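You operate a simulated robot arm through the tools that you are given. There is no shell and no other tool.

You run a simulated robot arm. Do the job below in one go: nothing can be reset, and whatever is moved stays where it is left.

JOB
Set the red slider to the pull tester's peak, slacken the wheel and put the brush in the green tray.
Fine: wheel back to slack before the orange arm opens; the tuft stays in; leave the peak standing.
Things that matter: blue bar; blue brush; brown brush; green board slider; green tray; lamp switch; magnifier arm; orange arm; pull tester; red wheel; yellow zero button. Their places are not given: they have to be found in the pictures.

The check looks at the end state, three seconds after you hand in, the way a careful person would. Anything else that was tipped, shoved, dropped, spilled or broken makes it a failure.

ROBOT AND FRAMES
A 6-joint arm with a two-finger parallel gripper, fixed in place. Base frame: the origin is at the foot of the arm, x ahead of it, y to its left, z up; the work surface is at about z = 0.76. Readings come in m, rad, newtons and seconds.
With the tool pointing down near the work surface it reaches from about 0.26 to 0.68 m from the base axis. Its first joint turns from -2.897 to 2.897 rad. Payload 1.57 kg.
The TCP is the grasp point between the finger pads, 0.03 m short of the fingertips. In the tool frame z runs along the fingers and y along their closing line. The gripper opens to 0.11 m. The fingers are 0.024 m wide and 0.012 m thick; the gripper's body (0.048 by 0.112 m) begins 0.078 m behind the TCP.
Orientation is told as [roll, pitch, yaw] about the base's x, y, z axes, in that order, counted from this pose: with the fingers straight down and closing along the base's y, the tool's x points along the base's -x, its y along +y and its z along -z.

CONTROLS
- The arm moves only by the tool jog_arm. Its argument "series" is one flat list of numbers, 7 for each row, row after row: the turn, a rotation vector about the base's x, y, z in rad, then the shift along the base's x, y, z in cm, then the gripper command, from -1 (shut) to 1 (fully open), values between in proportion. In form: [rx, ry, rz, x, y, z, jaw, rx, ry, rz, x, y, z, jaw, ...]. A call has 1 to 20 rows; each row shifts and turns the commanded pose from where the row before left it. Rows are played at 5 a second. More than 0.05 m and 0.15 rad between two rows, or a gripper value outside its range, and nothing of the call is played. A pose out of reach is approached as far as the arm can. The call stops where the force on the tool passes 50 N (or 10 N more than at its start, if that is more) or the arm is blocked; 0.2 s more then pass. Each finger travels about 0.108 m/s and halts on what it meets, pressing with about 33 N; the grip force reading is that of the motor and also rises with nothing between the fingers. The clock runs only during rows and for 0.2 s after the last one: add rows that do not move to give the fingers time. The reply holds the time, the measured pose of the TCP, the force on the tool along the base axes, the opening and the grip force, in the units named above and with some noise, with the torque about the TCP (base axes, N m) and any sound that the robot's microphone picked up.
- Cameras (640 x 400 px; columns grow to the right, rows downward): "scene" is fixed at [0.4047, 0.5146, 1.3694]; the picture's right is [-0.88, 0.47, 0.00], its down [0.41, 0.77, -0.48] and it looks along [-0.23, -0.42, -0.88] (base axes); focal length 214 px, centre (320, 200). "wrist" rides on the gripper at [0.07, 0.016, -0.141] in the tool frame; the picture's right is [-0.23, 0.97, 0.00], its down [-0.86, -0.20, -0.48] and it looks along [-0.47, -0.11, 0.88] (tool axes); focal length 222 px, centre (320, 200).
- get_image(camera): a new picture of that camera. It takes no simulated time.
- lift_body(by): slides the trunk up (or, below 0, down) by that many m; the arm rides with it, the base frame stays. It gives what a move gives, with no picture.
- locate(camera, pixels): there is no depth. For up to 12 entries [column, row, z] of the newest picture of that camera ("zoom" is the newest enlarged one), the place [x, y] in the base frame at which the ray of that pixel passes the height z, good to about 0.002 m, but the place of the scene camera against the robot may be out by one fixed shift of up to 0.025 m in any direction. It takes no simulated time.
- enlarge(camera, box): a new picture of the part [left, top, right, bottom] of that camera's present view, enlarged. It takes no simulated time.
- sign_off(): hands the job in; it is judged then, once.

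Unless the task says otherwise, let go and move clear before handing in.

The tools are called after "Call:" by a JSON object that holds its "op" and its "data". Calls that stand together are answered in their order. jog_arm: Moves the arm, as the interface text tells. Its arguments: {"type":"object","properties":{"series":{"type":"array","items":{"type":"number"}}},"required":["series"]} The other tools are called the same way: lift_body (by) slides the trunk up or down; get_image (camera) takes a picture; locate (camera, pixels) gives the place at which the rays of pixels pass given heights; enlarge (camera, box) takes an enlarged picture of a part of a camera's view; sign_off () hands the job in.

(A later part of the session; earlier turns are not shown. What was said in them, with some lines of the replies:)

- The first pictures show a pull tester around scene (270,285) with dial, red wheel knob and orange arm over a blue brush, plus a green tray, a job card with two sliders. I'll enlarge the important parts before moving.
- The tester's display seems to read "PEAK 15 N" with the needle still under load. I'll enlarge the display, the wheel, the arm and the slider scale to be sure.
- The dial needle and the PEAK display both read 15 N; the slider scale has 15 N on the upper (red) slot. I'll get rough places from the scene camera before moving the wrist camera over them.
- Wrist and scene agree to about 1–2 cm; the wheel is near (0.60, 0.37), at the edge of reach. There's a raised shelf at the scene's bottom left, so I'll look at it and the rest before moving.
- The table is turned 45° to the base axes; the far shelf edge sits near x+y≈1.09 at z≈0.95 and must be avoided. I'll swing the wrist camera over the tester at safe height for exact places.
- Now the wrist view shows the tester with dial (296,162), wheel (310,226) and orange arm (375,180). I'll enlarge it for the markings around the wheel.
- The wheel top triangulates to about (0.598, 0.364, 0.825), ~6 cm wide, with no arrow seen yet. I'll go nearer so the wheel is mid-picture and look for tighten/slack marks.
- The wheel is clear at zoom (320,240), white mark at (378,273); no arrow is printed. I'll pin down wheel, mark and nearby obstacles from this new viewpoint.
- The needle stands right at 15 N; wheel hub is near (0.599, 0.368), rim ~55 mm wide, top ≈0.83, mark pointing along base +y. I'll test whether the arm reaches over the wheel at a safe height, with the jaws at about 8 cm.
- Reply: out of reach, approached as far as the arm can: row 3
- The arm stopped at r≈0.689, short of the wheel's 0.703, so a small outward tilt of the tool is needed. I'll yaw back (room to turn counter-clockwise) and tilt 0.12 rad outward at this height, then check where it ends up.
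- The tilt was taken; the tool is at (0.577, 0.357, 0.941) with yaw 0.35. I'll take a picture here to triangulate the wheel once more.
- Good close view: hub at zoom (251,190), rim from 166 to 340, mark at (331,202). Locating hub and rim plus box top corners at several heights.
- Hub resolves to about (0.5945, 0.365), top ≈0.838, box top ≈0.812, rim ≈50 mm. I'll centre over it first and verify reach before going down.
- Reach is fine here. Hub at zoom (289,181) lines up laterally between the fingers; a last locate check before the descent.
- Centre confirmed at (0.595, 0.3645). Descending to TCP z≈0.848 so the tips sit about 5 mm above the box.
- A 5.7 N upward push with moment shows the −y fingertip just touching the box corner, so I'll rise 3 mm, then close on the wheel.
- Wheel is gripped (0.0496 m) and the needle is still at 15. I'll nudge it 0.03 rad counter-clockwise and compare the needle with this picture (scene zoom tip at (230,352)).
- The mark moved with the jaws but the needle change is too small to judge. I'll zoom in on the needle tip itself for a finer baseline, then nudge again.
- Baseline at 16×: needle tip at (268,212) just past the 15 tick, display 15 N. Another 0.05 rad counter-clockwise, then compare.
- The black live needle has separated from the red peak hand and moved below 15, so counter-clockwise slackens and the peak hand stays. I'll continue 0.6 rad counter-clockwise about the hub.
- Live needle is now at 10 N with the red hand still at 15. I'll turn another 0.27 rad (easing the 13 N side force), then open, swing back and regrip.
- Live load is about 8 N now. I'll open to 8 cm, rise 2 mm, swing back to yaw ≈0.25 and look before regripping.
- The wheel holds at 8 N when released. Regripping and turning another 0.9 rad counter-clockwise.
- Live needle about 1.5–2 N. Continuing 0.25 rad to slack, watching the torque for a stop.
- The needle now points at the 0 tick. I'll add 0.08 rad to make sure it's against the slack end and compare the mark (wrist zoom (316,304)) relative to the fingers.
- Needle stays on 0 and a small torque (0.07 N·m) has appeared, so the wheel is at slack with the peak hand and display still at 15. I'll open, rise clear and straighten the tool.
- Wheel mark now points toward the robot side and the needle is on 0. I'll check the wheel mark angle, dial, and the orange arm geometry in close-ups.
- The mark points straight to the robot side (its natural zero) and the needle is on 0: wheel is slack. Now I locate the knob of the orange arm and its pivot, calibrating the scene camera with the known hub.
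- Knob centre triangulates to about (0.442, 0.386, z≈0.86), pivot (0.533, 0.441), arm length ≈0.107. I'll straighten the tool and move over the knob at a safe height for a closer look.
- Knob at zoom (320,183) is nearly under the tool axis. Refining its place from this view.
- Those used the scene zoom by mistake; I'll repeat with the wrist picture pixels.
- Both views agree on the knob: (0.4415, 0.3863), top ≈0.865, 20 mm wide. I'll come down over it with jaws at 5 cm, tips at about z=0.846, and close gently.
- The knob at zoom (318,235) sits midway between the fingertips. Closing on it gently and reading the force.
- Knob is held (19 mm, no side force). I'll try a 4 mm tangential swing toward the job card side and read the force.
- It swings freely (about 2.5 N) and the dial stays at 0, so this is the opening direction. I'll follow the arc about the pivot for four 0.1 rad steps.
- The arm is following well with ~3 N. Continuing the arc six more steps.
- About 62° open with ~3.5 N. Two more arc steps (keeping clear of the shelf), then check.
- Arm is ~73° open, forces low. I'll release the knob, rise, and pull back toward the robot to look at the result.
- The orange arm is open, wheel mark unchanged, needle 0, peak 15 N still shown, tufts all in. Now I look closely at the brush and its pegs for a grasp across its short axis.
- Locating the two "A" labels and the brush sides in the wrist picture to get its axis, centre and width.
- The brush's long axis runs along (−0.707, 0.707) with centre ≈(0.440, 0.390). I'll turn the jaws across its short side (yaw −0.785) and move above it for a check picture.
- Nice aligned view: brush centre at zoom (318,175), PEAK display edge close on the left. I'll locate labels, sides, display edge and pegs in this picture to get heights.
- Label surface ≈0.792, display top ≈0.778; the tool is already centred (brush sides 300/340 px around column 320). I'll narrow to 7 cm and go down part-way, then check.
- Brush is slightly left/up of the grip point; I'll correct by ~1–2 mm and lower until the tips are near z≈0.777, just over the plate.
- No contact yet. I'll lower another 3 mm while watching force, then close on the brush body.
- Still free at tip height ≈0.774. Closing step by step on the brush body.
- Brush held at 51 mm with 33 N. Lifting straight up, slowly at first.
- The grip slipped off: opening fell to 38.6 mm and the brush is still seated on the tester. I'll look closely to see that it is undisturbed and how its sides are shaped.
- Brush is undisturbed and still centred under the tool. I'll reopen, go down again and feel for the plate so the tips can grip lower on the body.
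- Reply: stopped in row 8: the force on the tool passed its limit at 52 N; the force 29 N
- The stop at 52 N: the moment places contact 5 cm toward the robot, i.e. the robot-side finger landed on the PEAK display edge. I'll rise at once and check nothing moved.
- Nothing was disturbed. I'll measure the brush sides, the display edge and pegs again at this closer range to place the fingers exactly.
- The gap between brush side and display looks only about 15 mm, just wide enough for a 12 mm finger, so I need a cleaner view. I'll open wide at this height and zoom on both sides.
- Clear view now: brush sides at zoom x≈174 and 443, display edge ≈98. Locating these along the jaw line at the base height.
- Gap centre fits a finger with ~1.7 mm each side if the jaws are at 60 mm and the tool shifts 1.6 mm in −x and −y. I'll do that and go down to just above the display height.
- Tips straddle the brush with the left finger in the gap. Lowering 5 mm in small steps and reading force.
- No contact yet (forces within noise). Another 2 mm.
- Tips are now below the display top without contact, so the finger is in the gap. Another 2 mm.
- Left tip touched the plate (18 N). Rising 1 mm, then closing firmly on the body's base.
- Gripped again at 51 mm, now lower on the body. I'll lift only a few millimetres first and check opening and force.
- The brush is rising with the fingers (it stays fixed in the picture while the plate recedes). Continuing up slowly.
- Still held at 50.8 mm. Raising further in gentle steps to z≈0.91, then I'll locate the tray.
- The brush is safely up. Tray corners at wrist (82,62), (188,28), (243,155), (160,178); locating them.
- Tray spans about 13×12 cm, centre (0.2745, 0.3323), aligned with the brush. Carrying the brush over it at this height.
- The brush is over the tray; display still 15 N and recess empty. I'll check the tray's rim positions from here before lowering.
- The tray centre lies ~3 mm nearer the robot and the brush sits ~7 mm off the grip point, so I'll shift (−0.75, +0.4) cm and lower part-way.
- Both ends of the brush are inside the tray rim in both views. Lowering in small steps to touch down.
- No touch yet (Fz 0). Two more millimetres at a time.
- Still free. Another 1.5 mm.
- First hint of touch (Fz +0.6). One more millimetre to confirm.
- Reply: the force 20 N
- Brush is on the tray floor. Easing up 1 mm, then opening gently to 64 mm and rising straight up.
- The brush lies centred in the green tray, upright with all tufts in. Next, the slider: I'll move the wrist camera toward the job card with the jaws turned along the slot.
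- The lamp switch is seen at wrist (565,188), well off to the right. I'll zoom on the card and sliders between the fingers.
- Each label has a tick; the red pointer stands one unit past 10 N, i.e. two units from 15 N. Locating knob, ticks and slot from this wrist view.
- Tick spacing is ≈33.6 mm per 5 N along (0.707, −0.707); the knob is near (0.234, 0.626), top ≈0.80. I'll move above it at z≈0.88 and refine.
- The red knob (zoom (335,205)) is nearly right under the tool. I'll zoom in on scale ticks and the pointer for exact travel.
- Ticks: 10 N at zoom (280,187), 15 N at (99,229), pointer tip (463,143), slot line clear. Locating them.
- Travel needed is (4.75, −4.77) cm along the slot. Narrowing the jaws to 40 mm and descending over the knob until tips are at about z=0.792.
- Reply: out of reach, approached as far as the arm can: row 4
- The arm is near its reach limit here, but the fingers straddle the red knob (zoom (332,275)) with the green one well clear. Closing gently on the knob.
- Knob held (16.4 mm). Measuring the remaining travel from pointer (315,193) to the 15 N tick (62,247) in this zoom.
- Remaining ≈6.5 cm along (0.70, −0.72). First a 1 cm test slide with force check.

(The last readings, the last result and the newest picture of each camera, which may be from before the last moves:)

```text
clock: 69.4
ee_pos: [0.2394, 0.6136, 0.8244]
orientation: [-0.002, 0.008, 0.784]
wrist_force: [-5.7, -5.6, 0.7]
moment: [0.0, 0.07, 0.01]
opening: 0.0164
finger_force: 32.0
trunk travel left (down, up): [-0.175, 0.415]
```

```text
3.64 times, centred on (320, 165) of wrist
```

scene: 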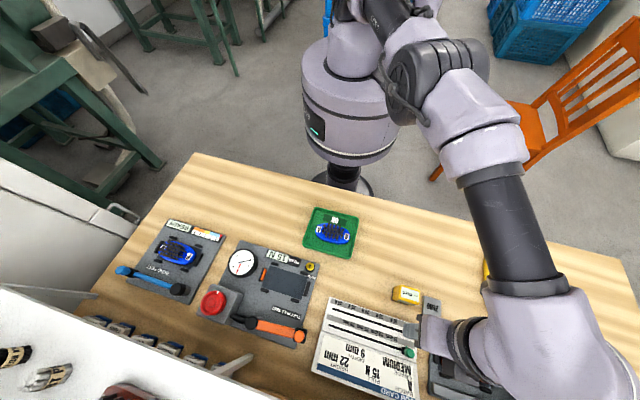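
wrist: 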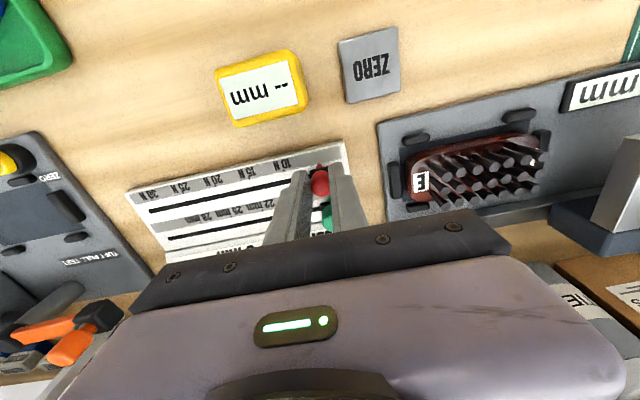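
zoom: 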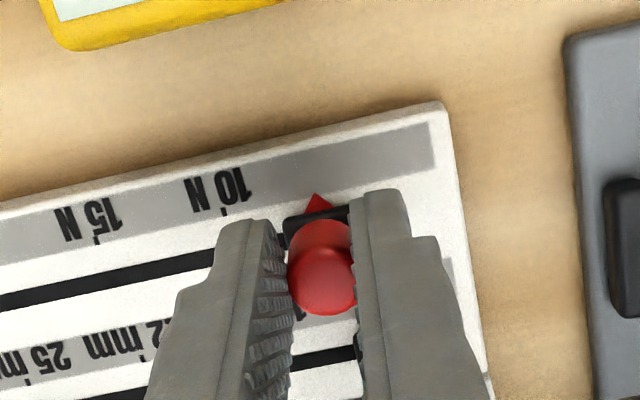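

Slider follows (side force 8 N across the slot, so I ease slightly inward). Sliding another 4.4 cm.

Call:
{"op": "jog_arm", "data": {"series": [0, 0, 0, 0.32, -0.38, 0, -0.85, 0, 0, 0, 0.35, -0.35, 0, -0.85, 0, 0, 0, 0.35, -0.35, 0, -0.85, 0, 0, 0, 0.35, -0.35, 0, -0.85, 0, 0, 0, 0.35, -0.35, 0, -0.85, 0, 0, 0, 0.35, -0.35, 0, -0.85, 0, 0, 0, 0.35, -0.35, 0, -0.85, 0, 0, 0, 0.35, -0.35, 0, -0.85, 0, 0, 0, 0.35, -0.35, 0, -0.85, 0, 0, 0, 0, 0, 0, -0.85]}}

Call:
{"op": "get_image", "data": {"camera": "wrist"}}

Call:
{"op": "enlarge", "data": {"camera": "wrist", "box": [240, 110, 400, 220]}}

```text
clock: 71.6
ee_pos: [0.2754, 0.5983, 0.8219]
orientation: [-0.001, 0.006, 0.783]
wrist_force: [-17.5, -17.4, 6.2]
moment: [-0.55, 0.55, 0.02]
opening: 0.0167
finger_force: 31.5
out of reach, approached as far as the arm can: row 1, 3, 5, 7, 9
trunk travel left (down, up): [-0.175, 0.415]
```

```text
taken
```

wrist: 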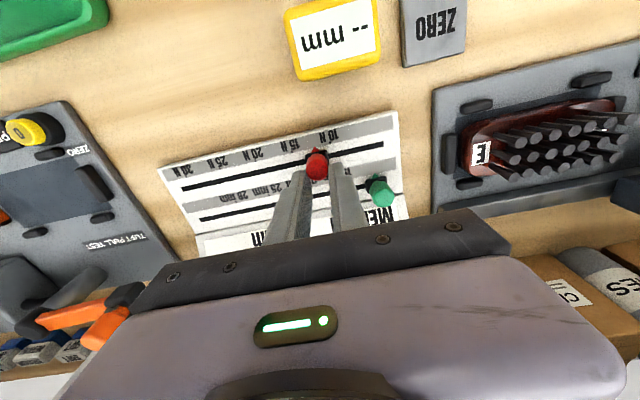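

```text
3.64 times, centred on (320, 165) of wrist
```

zoom: 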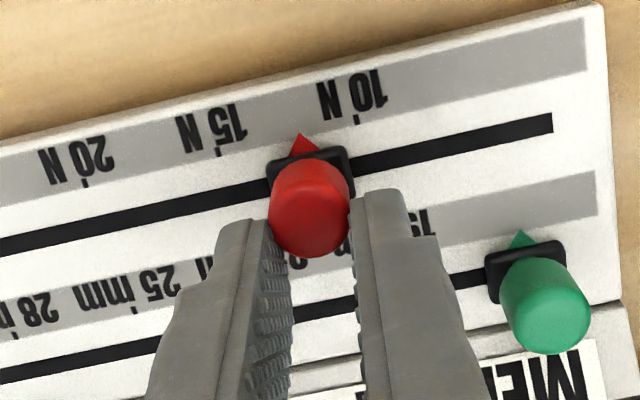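

The slider moved to between 10 and 15 N, but the tool drifted ~14 mm outward because this pose is at the reach limit. I'll release, rise well clear, and lower the trunk to gain reach.

Call:
{"op": "jog_arm", "data": {"series": [0, 0, 0, 0, 0, 0, -0.6, 0, 0, 0, 0, 0, 0, -0.4, 0, 0, 0, 0, 0, 1.0, -0.4, 0, 0, 0, 0, 0, 3.0, -0.4, 0, 0, 0, -0.5, -1.5, 4.0, -0.4, 0, 0, 0, -0.5, -1.5, 4.0, -0.4, 0, 0, 0, 0, 0, 2.5, -0.4, 0, 0, 0, 0, 0, 0, -0.4]}}

Call:
{"op": "get_image", "data": {"camera": "scene"}}

Call:
{"op": "get_image", "data": {"camera": "wrist"}}

```text
clock: 73.4
ee_pos: [0.2839, 0.6102, 0.9628]
orientation: [0.001, 0.005, 0.785]
wrist_force: [-0.1, -0.3, 0.4]
moment: [-0.02, 0.03, 0.0]
opening: 0.033
finger_force: 0.1
out of reach, approached as far as the arm can: row 4, 5, 6
trunk travel left (down, up): [-0.175, 0.415]
```

```text
taken
```

scene: 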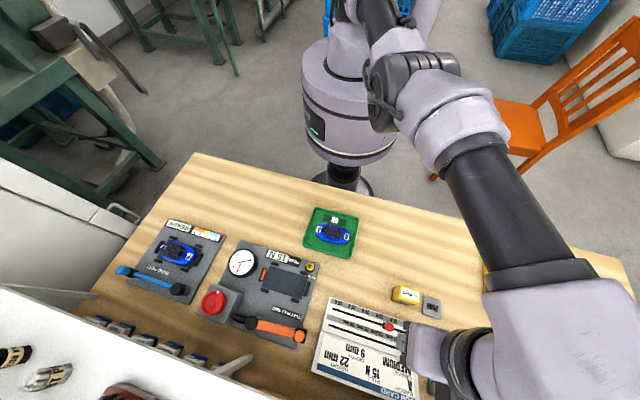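

```text
taken
```

wrist: 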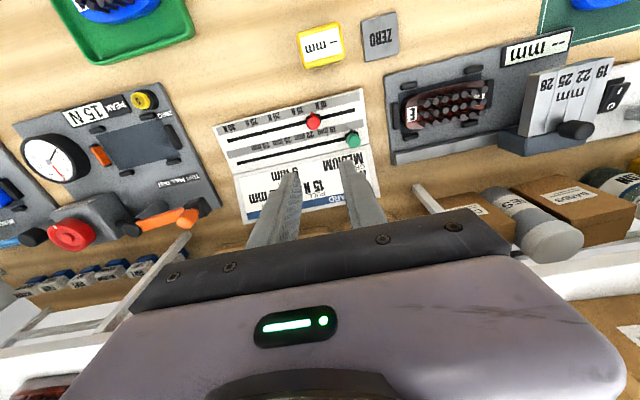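

The command drifted outward while rising, which suggests the arm is near a stretched pose. I'll try pulling straight inward at this height and see how it responds.

Call:
{"op": "jog_arm", "data": {"series": [0, 0, 0, -0.6, -1.3, 0, -0.4, 0, 0, 0, -0.6, -1.3, 0, -0.4, 0, 0, 0, 0, 0, 0, -0.4]}}

```text
clock: 74.2
ee_pos: [0.2827, 0.6091, 0.9626]
orientation: [0.0, 0.004, 0.784]
wrist_force: [-0.7, -0.6, 0.4]
moment: [0.02, 0.01, 0.03]
opening: 0.0328
finger_force: 0.1
out of reach, approached as far as the arm can: row 1, 2
trunk travel left (down, up): [-0.175, 0.415]
```

It barely moved inward and flags "out of reach", so some joint is at a limit in this posture. I'll look at the arm from the scene and try a small yaw change with a little inward motion.

Call:
{"op": "jog_arm", "data": {"series": [0, 0, -0.1, 0, 0, 0, -0.4, 0, 0, -0.1, 0, 0, 0, -0.4, 0, 0, 0, 0, 0, 0, -0.4]}}

Call:
{"op": "enlarge", "data": {"camera": "scene", "box": [320, 0, 640, 400]}}

```text
clock: 75.0
ee_pos: [0.2832, 0.6091, 0.9625]
orientation: [0.001, 0.006, 0.584]
wrist_force: [0.2, 0.3, 0.0]
moment: [0.01, 0.03, 0.02]
opening: 0.0329
finger_force: 0.0
trunk travel left (down, up): [-0.175, 0.415]
```

```text
1.00 times, centred on (480, 200) of scene (not enlarged: the box is as wide or as high as the picture)
```

zoom: 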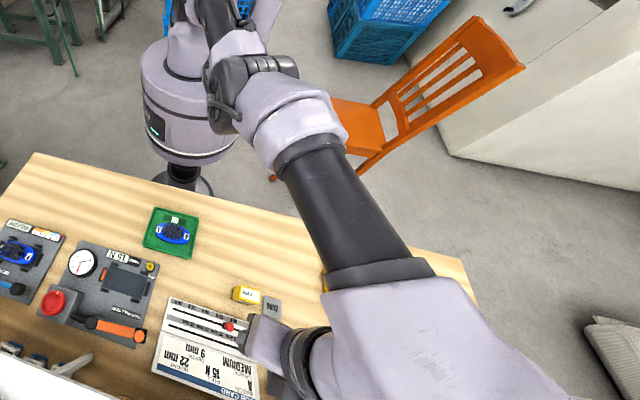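

Yaw turns without complaint. Testing an inward move again, a bit larger, from here.

Call:
{"op": "jog_arm", "data": {"series": [0, 0, 0, -1.5, -3.2, 0, -0.4, 0, 0, 0, 0, 0, 0, -0.4]}}

```text
clock: 75.6
ee_pos: [0.2836, 0.609, 0.9627]
orientation: [0.001, 0.005, 0.582]
wrist_force: [0.1, 0.4, -0.5]
moment: [-0.02, 0.0, 0.01]
opening: 0.0327
finger_force: 0.1
out of reach, approached as far as the arm can: row 1
trunk travel left (down, up): [-0.175, 0.415]
```

Inward is refused. I'll try a tangential move and an upward move to find a way out of this posture.

Call:
{"op": "jog_arm", "data": {"series": [0, 0, 0, 1.0, -0.5, 0, -0.4, 0, 0, 0, 0, 0, 0, -0.4]}}

Call:
{"op": "jog_arm", "data": {"series": [0, 0, 0, 0, 0, 2.0, -0.4, 0, 0, 0, 0, 0, 0, -0.4]}}

```text
clock: 76.2
ee_pos: [0.2929, 0.6036, 0.9627]
orientation: [-0.001, 0.005, 0.582]
wrist_force: [-0.5, -0.5, 0.1]
moment: [-0.04, 0.0, 0.0]
opening: 0.033
finger_force: 0.0
trunk travel left (down, up): [-0.175, 0.415]
```

```text
clock: 76.8
ee_pos: [0.2931, 0.6044, 0.983]
orientation: [-0.001, 0.003, 0.585]
wrist_force: [-0.9, -0.1, -0.6]
moment: [0.01, 0.01, -0.03]
opening: 0.0329
finger_force: 0.1
trunk travel left (down, up): [-0.175, 0.415]
```

Tangential and up moves work normally. Trying inward again with a small step.

Call:
{"op": "jog_arm", "data": {"series": [0, 0, 0, -0.2, -0.4, 0, -0.4, 0, 0, 0, -0.2, -0.4, 0, -0.4, 0, 0, 0, 0, 0, 0, -0.4]}}

```text
clock: 77.6
ee_pos: [0.2935, 0.6042, 0.9836]
orientation: [0.0, 0.005, 0.585]
wrist_force: [0.1, 0.3, 0.0]
moment: [0.02, 0.0, -0.01]
opening: 0.0332
finger_force: 0.0
out of reach, approached as far as the arm can: row 1, 2
trunk travel left (down, up): [-0.175, 0.415]
```

Still refused. I'll raise the tool further — that should bend the arm out of this posture — and watch the position.

Call:
{"op": "jog_arm", "data": {"series": [0, 0, 0, 0, 0, 3.0, -0.4, 0, 0, 0, 0, 0, 3.0, -0.4, 0, 0, 0, 0, 0, 3.0, -0.4, 0, 0, 0, 0, 0, 0, -0.4]}}

Call:
{"op": "get_image", "data": {"camera": "scene"}}

```text
clock: 78.6
ee_pos: [0.2864, 0.5984, 1.0696]
orientation: [0.005, 0.003, 0.584]
wrist_force: [-0.4, 0.9, 1.3]
moment: [0.05, 0.02, 0.0]
opening: 0.0328
finger_force: 0.0
out of reach, approached as far as the arm can: row 2, 3
trunk travel left (down, up): [-0.175, 0.415]
```

```text
taken
```

scene: 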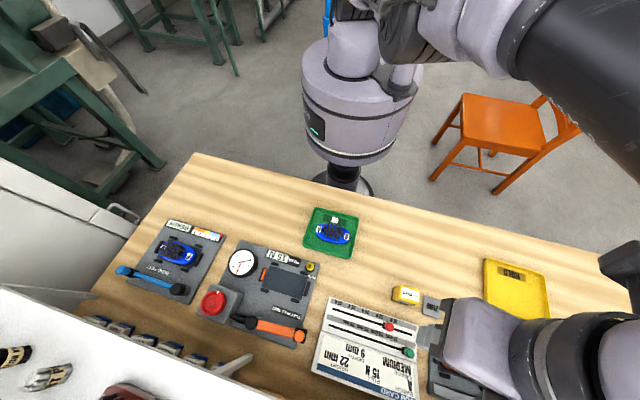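

The positions lie on a sphere of radius 0.672, less than the 0.689 reached earlier: the elbow has bent the wrong way past straight. I'll stretch outward through straight at this safe height, then pull inward.

Call:
{"op": "jog_arm", "data": {"series": [0, 0, 0, 0.35, 0.72, 0, -0.4, 0, 0, 0, 0.35, 0.72, 0, -0.4, 0, 0, 0, 0, 0, 0, -0.4]}}

```text
clock: 79.4
ee_pos: [0.2833, 0.6006, 1.0684]
orientation: [0.003, 0.004, 0.584]
wrist_force: [0.6, -0.1, 0.4]
moment: [0.03, 0.0, 0.0]
opening: 0.0327
finger_force: 0.1
out of reach, approached as far as the arm can: row 1, 2
trunk travel left (down, up): [-0.175, 0.415]
```

Both radial directions are refused: the elbow is exactly straight, where even 4 mm needs a big joint jump. I'll pull in by tiny steps (0.5 mm) to bend it gradually.

Call:
{"op": "jog_arm", "data": {"series": [0, 0, 0, -0.02, -0.045, 0, -0.4, 0, 0, 0, -0.02, -0.045, 0, -0.4, 0, 0, 0, -0.02, -0.045, 0, -0.4, 0, 0, 0, -0.02, -0.045, 0, -0.4, 0, 0, 0, -0.04, -0.09, 0, -0.4, 0, 0, 0, -0.04, -0.09, 0, -0.4, 0, 0, 0, -0.04, -0.09, 0, -0.4, 0, 0, 0, -0.08, -0.18, 0, -0.4, 0, 0, 0, -0.08, -0.18, 0, -0.4, 0, 0, 0, -0.2, -0.4, 0, -0.4, 0, 0, 0, 0, 0, 0, -0.4]}}

```text
clock: 81.8
ee_pos: [0.2775, 0.5876, 1.0678]
orientation: [0.001, 0.005, 0.585]
wrist_force: [0.3, -1.5, 0.2]
moment: [-0.01, -0.03, 0.01]
opening: 0.0332
finger_force: 0.1
trunk travel left (down, up): [-0.175, 0.415]
```

That freed it: small steps work. I'll move further in, then lower the trunk 12 cm so the arm has more reach at table height.

Call:
{"op": "jog_arm", "data": {"series": [0, 0, 0, -0.4, -0.8, 0, -0.4, 0, 0, 0, -0.5, -1.1, 0, -0.4, 0, 0, 0, -0.5, -1.1, 0, -0.4, 0, 0, 0, -0.5, -1.1, 0, -0.4, 0, 0, 0, 0, 0, 0, -0.4]}}

Call:
{"op": "lift_body", "data": {"by": -0.06}}

Call:
{"op": "get_image", "data": {"camera": "scene"}}

Call:
{"op": "get_image", "data": {"camera": "wrist"}}

```text
clock: 83.0
ee_pos: [0.2592, 0.5461, 1.0683]
orientation: [0.0, 0.006, 0.583]
wrist_force: [0.3, 0.2, -0.4]
moment: [0.0, -0.01, -0.04]
opening: 0.033
finger_force: 0.0
trunk travel left (down, up): [-0.175, 0.415]
```

```text
clock: 84.0
ee_pos: [0.258, 0.5461, 1.0083]
orientation: [0.001, 0.003, 0.585]
wrist_force: [0.4, 0.1, 0.6]
moment: [0.0, -0.02, 0.03]
opening: 0.0332
finger_force: 0.1
trunk travel left (down, up): [-0.115, 0.475]
```

```text
taken
```

scene: 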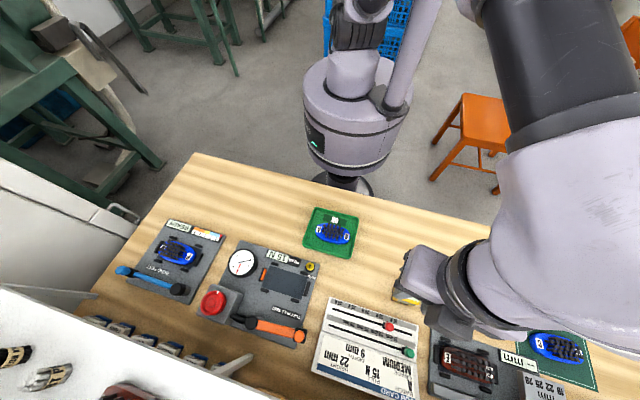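

```text
taken
```

wrist: 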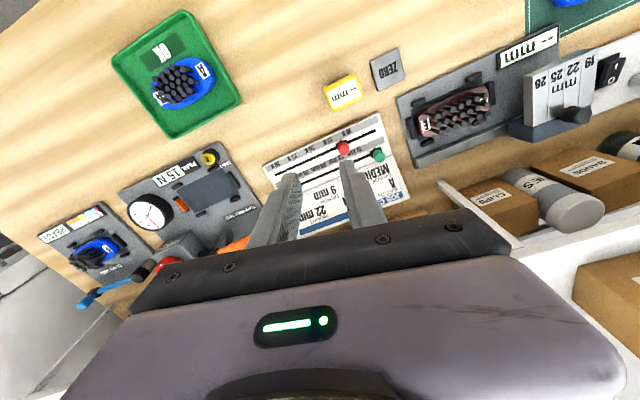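

Trunk descent is fine. Lowering another 6 cm, then I'll locate the red slider's present position.

Call:
{"op": "lift_body", "data": {"by": -0.06}}

Call:
{"op": "jog_arm", "data": {"series": [0, 0, 0.1, -1.0, -0.5, -0.5, 0, 0, 0, 0.1, -1.0, -0.5, -0.5, 0, 0, 0, 0, 0, 0, 0, 0]}}

Call:
{"op": "get_image", "data": {"camera": "wrist"}}

Call:
{"op": "enlarge", "data": {"camera": "wrist", "box": [240, 110, 420, 230]}}

```text
clock: 85.0
ee_pos: [0.2582, 0.5469, 0.9487]
orientation: [0.0, 0.003, 0.582]
wrist_force: [1.2, 0.1, 0.9]
moment: [0.01, 0.01, -0.02]
opening: 0.0329
finger_force: 0.1
trunk travel left (down, up): [-0.055, 0.535]
```

```text
clock: 85.8
ee_pos: [0.2377, 0.5348, 0.9392]
orientation: [0.0, 0.004, 0.784]
wrist_force: [-0.2, -0.4, -0.3]
moment: [-0.01, -0.02, -0.02]
opening: 0.055
finger_force: 0.0
trunk travel left (down, up): [-0.055, 0.535]
```

```text
taken
```

wrist: 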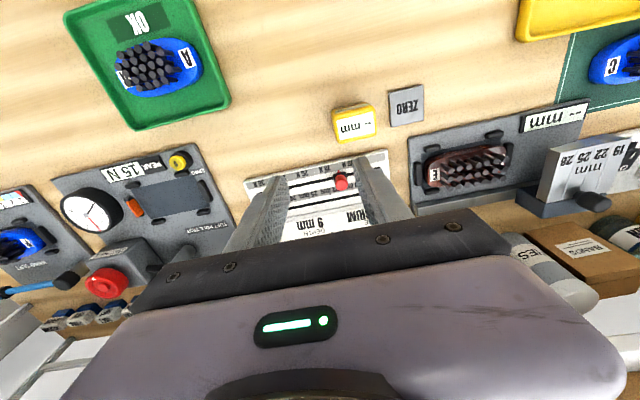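

```text
3.33 times, centred on (330, 170) of wrist
```

zoom: 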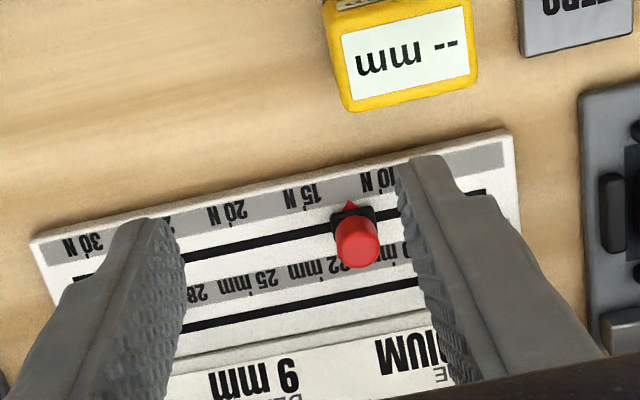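

The red pointer is at zoom (350,203), between 10 N (≈375) and 15 N (≈305). Locating knob and ticks here.

Call:
{"op": "locate", "data": {"camera": "zoom", "pixels": [[356, 245, 0.805], [356, 245, 0.8], [353, 222, 0.785], [350, 203, 0.775], [307, 213, 0.775], [228, 229, 0.775]]}}

```text
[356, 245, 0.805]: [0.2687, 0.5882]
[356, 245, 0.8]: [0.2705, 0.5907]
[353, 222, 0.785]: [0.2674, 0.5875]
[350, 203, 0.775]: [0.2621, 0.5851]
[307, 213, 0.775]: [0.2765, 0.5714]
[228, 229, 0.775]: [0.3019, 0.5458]
```

Knob is at (0.268, 0.588), about 2 cm short of the 15 N tick. Approaching above it in small steps.

Call:
{"op": "jog_arm", "data": {"series": [0, 0, 0, 0.6, 1.0, -1.0, -0.273, 0, 0, 0, 0.6, 1.0, -1.0, -0.273, 0, 0, 0, 0.6, 1.0, -1.0, -0.273, 0, 0, 0, 0.5, 0.9, -0.5, -0.273, 0, 0, 0, 0.4, 0.7, 0, -0.273, 0, 0, 0, 0.3, 0.5, 0, -0.273, 0, 0, 0, 0.1, 0.2, 0, -0.273, 0, 0, 0, 0, 0, 0, -0.273]}}

Call:
{"op": "get_image", "data": {"camera": "wrist"}}

Call:
{"op": "enlarge", "data": {"camera": "wrist", "box": [240, 100, 400, 220]}}

```text
clock: 87.6
ee_pos: [0.2694, 0.5896, 0.9035]
orientation: [0.0, 0.005, 0.783]
wrist_force: [0.6, -0.4, 1.1]
moment: [-0.01, -0.04, 0.02]
opening: 0.0401
finger_force: 0.1
trunk travel left (down, up): [-0.055, 0.535]
```

```text
taken
```

wrist: 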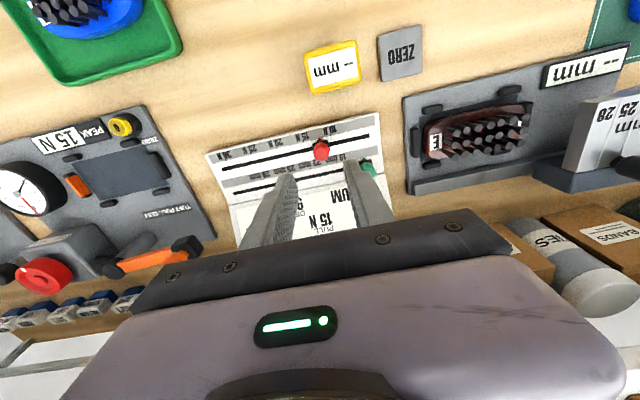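

```text
3.33 times, centred on (320, 160) of wrist
```

zoom: 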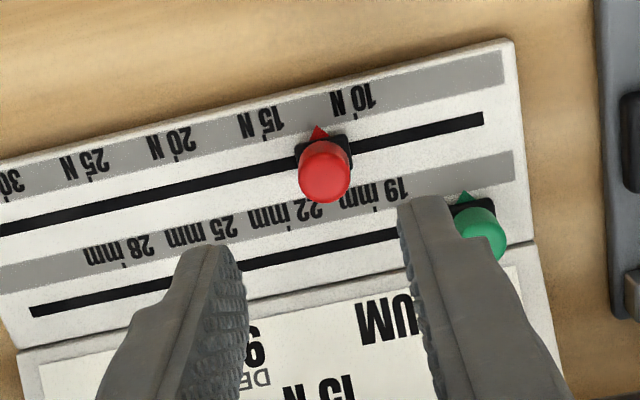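

Knob is right under the tool and the green knob stays ~2 cm clear of the right finger. Descending to z≈0.818.

Call:
{"op": "jog_arm", "data": {"series": [0, 0, 0, 0, 0, -2.0, -0.273, 0, 0, 0, 0, 0, -2.0, -0.273, 0, 0, 0, 0, 0, -2.0, -0.273, 0, 0, 0, 0, 0, -1.5, -0.273, 0, 0, 0, 0, 0, -1.0, -0.273, 0, 0, 0, 0, 0, 0, -0.273]}}

Call:
{"op": "get_image", "data": {"camera": "wrist"}}

Call:
{"op": "enlarge", "data": {"camera": "wrist", "box": [240, 110, 400, 230]}}

```text
clock: 89.0
ee_pos: [0.2697, 0.5895, 0.8176]
orientation: [-0.001, 0.005, 0.783]
wrist_force: [0.3, 0.4, 0.5]
moment: [-0.03, -0.02, -0.04]
opening: 0.0398
finger_force: 0.1
trunk travel left (down, up): [-0.055, 0.535]
```

```text
taken
```

wrist: 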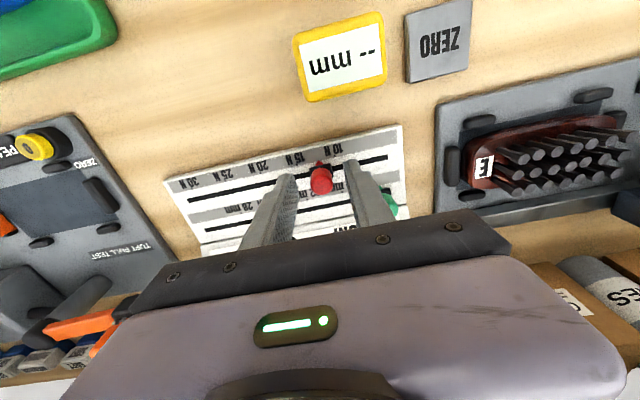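

```text
3.33 times, centred on (320, 170) of wrist
```

zoom: 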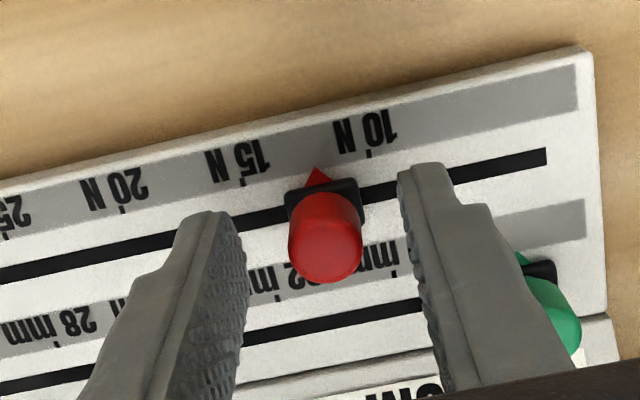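

Well placed now, pointer (316,168), 15 N tick (243,184), 10 N tick (370,155): 19.3 mm to go. Closing on the knob.

Call:
{"op": "jog_arm", "data": {"series": [0, 0, 0, 0, 0, 0, -0.4, 0, 0, 0, 0, 0, 0, -0.55, 0, 0, 0, 0, 0, 0, -0.7, 0, 0, 0, 0, 0, 0, -0.85, 0, 0, 0, 0, 0, 0, -0.85]}}

Call:
{"op": "enlarge", "data": {"camera": "wrist", "box": [240, 110, 400, 230]}}

Call:
{"op": "locate", "data": {"camera": "zoom", "pixels": [[316, 168, 0.775], [243, 184, 0.775], [370, 155, 0.775]]}}

```text
clock: 90.2
ee_pos: [0.2703, 0.5881, 0.8195]
orientation: [-0.001, 0.006, 0.785]
wrist_force: [-0.8, -0.7, 0.7]
moment: [0.02, 0.01, 0.0]
opening: 0.0168
finger_force: 32.0
trunk travel left (down, up): [-0.055, 0.535]
```

```text
3.33 times, centred on (320, 170) of wrist
```

zoom: 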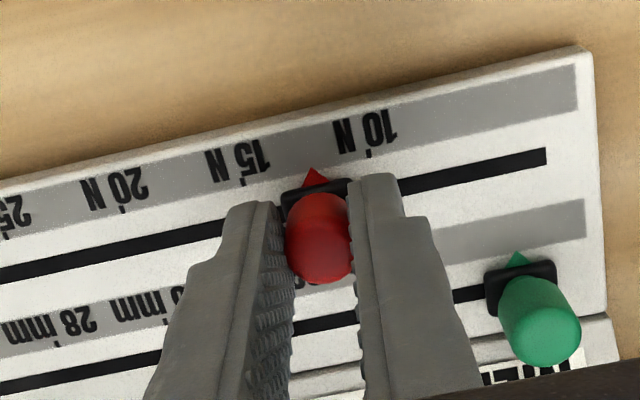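

```text
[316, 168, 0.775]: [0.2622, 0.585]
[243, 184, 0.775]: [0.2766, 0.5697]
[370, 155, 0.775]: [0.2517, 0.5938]
```

Held; pointer now ≈(312,169), about 18 mm short. Sliding 14 mm in small steps, then fine-tuning.

Call:
{"op": "jog_arm", "data": {"series": [0, 0, 0, 0.25, -0.25, 0, -0.85, 0, 0, 0, 0.25, -0.25, 0, -0.85, 0, 0, 0, 0.25, -0.25, 0, -0.85, 0, 0, 0, 0.25, -0.25, 0, -0.85, 0, 0, 0, 0, 0, 0, -0.85]}}

Call:
{"op": "get_image", "data": {"camera": "wrist"}}

Call:
{"op": "enlarge", "data": {"camera": "wrist", "box": [270, 130, 370, 200]}}

```text
clock: 91.4
ee_pos: [0.2795, 0.5795, 0.818]
orientation: [0.001, 0.004, 0.783]
wrist_force: [1.0, 0.4, 4.0]
moment: [0.03, -0.07, 0.04]
opening: 0.0167
finger_force: 31.7
trunk travel left (down, up): [-0.055, 0.535]
```

```text
taken
```

wrist: 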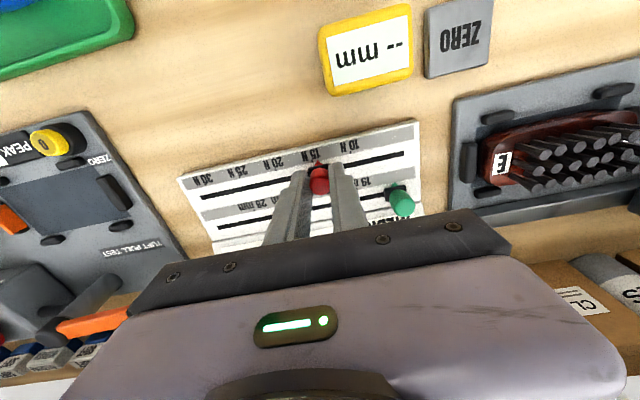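

```text
5.71 times, centred on (320, 165) of wrist
```

zoom: 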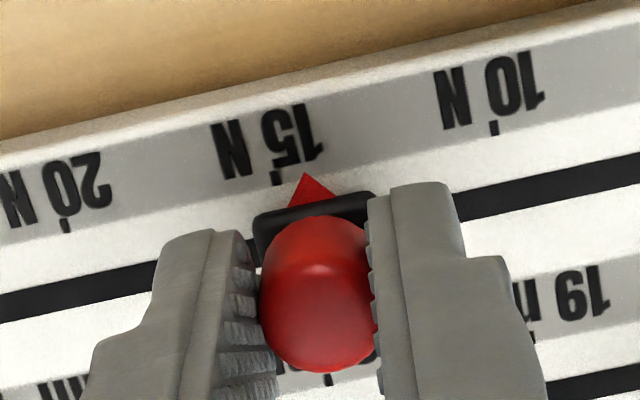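

Pointer tip (305,173) vs 15 N tick (277,178), with 222.7 px per 33.6 mm: about 4.3 mm to go. Moving that much.

Call:
{"op": "jog_arm", "data": {"series": [0, 0, 0, 0.16, -0.16, 0, -0.85, 0, 0, 0, 0.15, -0.15, 0, -0.85, 0, 0, 0, 0, 0, 0, -0.85]}}

Call:
{"op": "enlarge", "data": {"camera": "wrist", "box": [270, 130, 370, 200]}}

Call:
{"op": "enlarge", "data": {"camera": "scene", "box": [340, 295, 420, 350]}}

```text
clock: 92.2
ee_pos: [0.2825, 0.5757, 0.8184]
orientation: [0.0, 0.004, 0.784]
wrist_force: [3.0, 2.9, 2.7]
moment: [0.13, -0.17, 0.0]
opening: 0.017
finger_force: 31.7
trunk travel left (down, up): [-0.055, 0.535]
```

```text
5.71 times, centred on (320, 165) of wrist
```

zoom: 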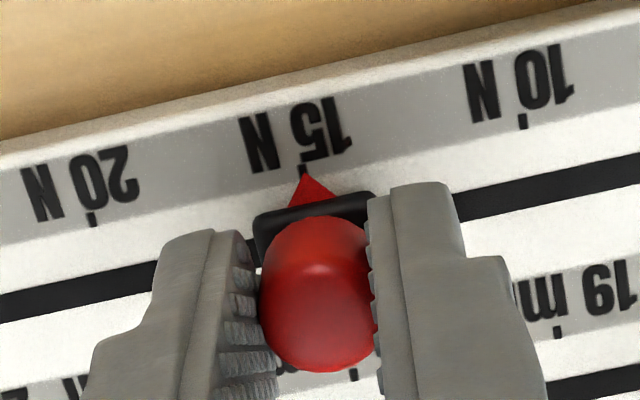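

```text
7.27 times, centred on (380, 322) of scene
```

zoom: 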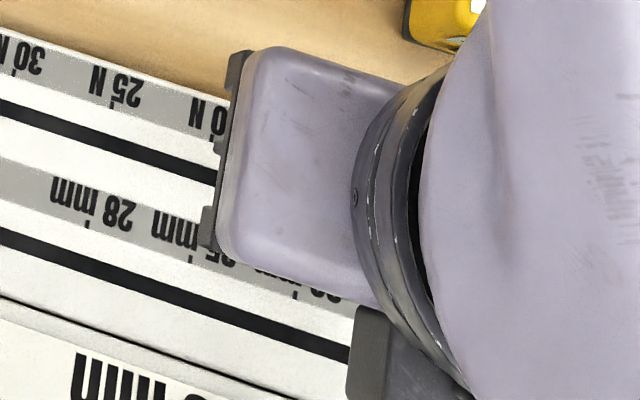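

The pointer tip now meets the 15 N tick (306,173 vs 304,170). I'll release gently, rise and back off to check it from the scene camera.

Call:
{"op": "jog_arm", "data": {"series": [0, 0, 0, 0, 0, 0, -0.65, 0, 0, 0, 0, 0, 0, -0.45, 0, 0, 0, 0, 0, 0, -0.35, 0, 0, 0, 0, 0, 1.0, -0.35, 0, 0, 0, 0, 0, 2.0, -0.35, 0, 0, 0, 0, 0, 2.5, -0.35, 0, 0, 0, 0, 0, 2.5, -0.35, 0, 0, 0, -0.3, -0.6, 0, -0.35, 0, 0, 0, -0.5, -1.0, 0, -0.35, 0, 0, 0, -1.0, -2.0, 0, -0.35, 0, 0, 0, -1.0, -2.0, 0, -0.35, 0, 0, 0, -1.5, -3.0, 1, -0.35, 0, 0, 0, -1.5, -3.0, 1, -0.35, 0, 0, 0, -1.5, -3.0, 1, -0.35, 0, 0, 0, 0, 0, 0, -0.35]}}

Call:
{"op": "get_image", "data": {"camera": "scene"}}

Call:
{"op": "enlarge", "data": {"camera": "scene", "box": [345, 300, 415, 345]}}

Call:
{"op": "get_image", "data": {"camera": "wrist"}}

```text
clock: 95.4
ee_pos: [0.2102, 0.431, 0.9278]
orientation: [0.002, 0.004, 0.784]
wrist_force: [-0.2, -0.6, 1.0]
moment: [0.01, 0.0, 0.02]
opening: 0.0359
finger_force: 0.0
trunk travel left (down, up): [-0.055, 0.535]
```

```text
taken
```

scene: 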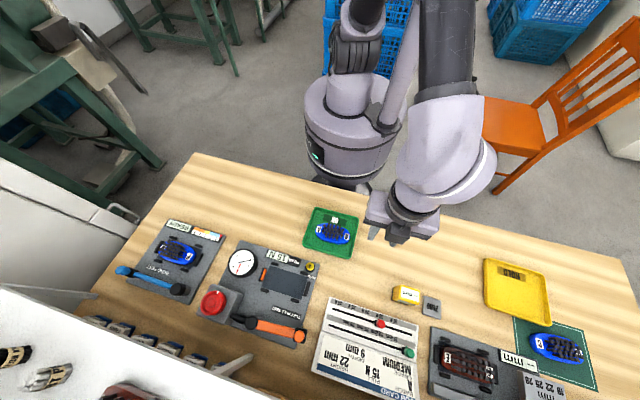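

```text
8.89 times, centred on (380, 322) of scene
```

zoom: 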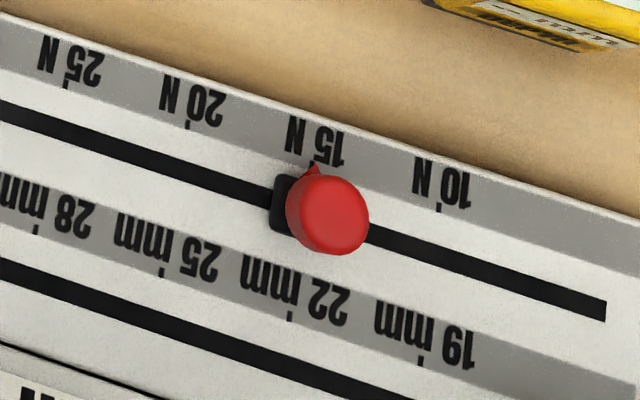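

```text
taken
```

wrist: 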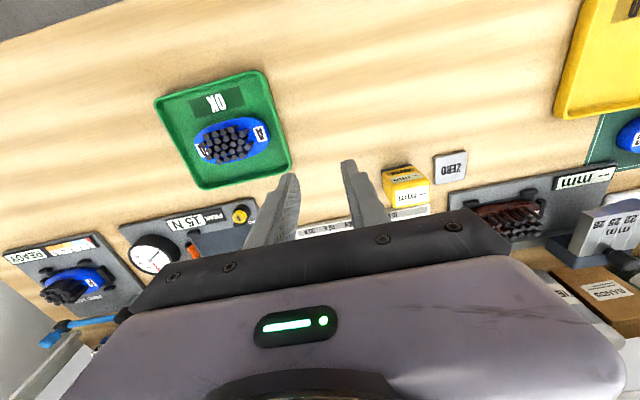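

The scene view confirms the pointer on the 15 N tick (315,165 vs 314,160). Final check of tester, tray and the other items.

Call:
{"op": "enlarge", "data": {"camera": "scene", "box": [190, 200, 370, 350]}}

Call:
{"op": "enlarge", "data": {"camera": "scene", "box": [228, 246, 292, 286]}}

Call:
{"op": "enlarge", "data": {"camera": "scene", "box": [380, 250, 620, 400]}}

Call:
{"op": "enlarge", "data": {"camera": "scene", "box": [300, 200, 365, 265]}}

```text
2.67 times, centred on (280, 275) of scene
```

zoom: 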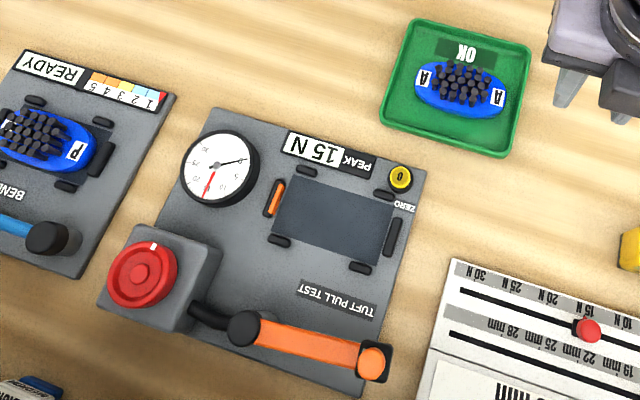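

```text
10.00 times, centred on (260, 266) of scene
```

zoom: 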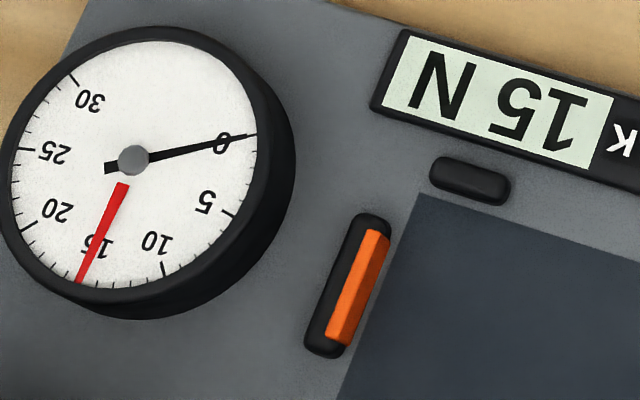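

```text
2.67 times, centred on (500, 325) of scene
```

zoom: 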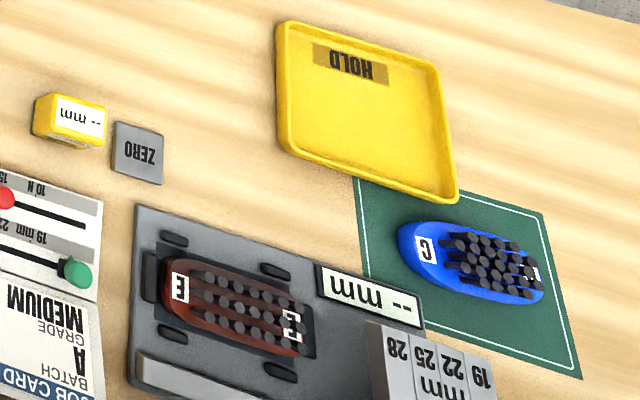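

```text
6.15 times, centred on (332, 232) of scene
```

zoom: 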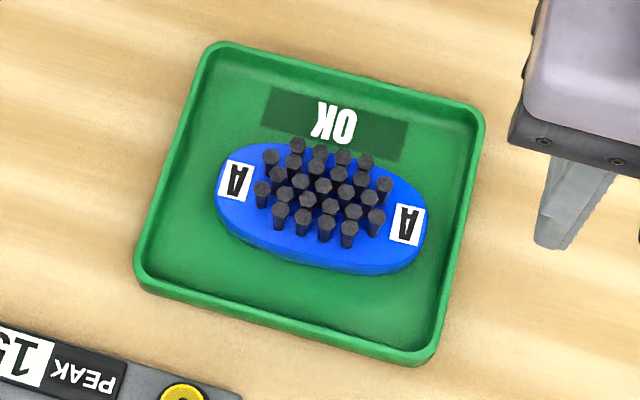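

Everything is in place: wheel slack with needle on 0, peak 15 N standing, arm open, brush "A" in the green tray, red pointer at 15 N, green slider and other items unmoved. I'll rise a little further clear.

Call:
{"op": "jog_arm", "data": {"series": [0, 0, 0, -0.5, -1.0, 3.0, -0.35, 0, 0, 0, -0.5, -1.0, 3.0, -0.35, 0, 0, 0, 0, 0, 0, -0.35]}}

Call:
{"op": "get_image", "data": {"camera": "scene"}}

```text
clock: 96.2
ee_pos: [0.1988, 0.41, 0.9886]
orientation: [-0.001, 0.003, 0.781]
wrist_force: [-0.1, -1.0, -0.3]
moment: [-0.02, -0.03, -0.01]
opening: 0.0358
finger_force: 0.1
trunk travel left (down, up): [-0.055, 0.535]
```

```text
taken
```

scene: 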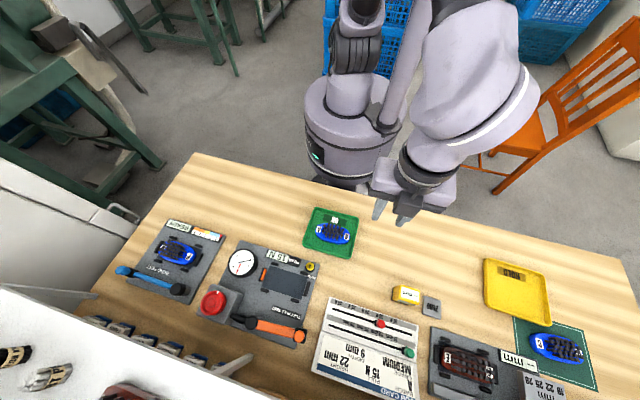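

The arm is clear and the last picture shows every item in its wanted state (slider at (381,323) on 15 N, brush in tray at (333,232)). Handing in.

Call:
{"op": "sign_off", "data": {}}

```text
The job is handed in.
```

The job is handed in. In the last pictures:

- **Slider:** the red slider's pointer sits on the 15 N tick, matching the tester's peak.
- **Wheel:** it is turned back to slack and the live needle reads 0. This was done before the orange arm opened.
- **Peak:** it still stands. The display shows 15 N and the red hand is at 15; the yellow zero button was not touched.
- **Brush:** brush A lies flat in the green tray with its tufts in.
- **Orange arm:** it is left swung open, about 73° from where it started.

A few things went less smoothly than planned:

- **First grip:** my first grip on the brush slipped off without moving it.
- **Finger on the display:** on the second try a finger pressed on the edge of the tester's peak display with about 52 N before the arm stopped. I saw no shift or damage afterwards.
- **Trunk:** I lowered it 12 cm to reach the slider and left it there.

The green slider and the other items I could see in the last pictures were where they started. I never identified the magnifier arm in any picture. I saw the lamp switch only from a distance and did not touch it.
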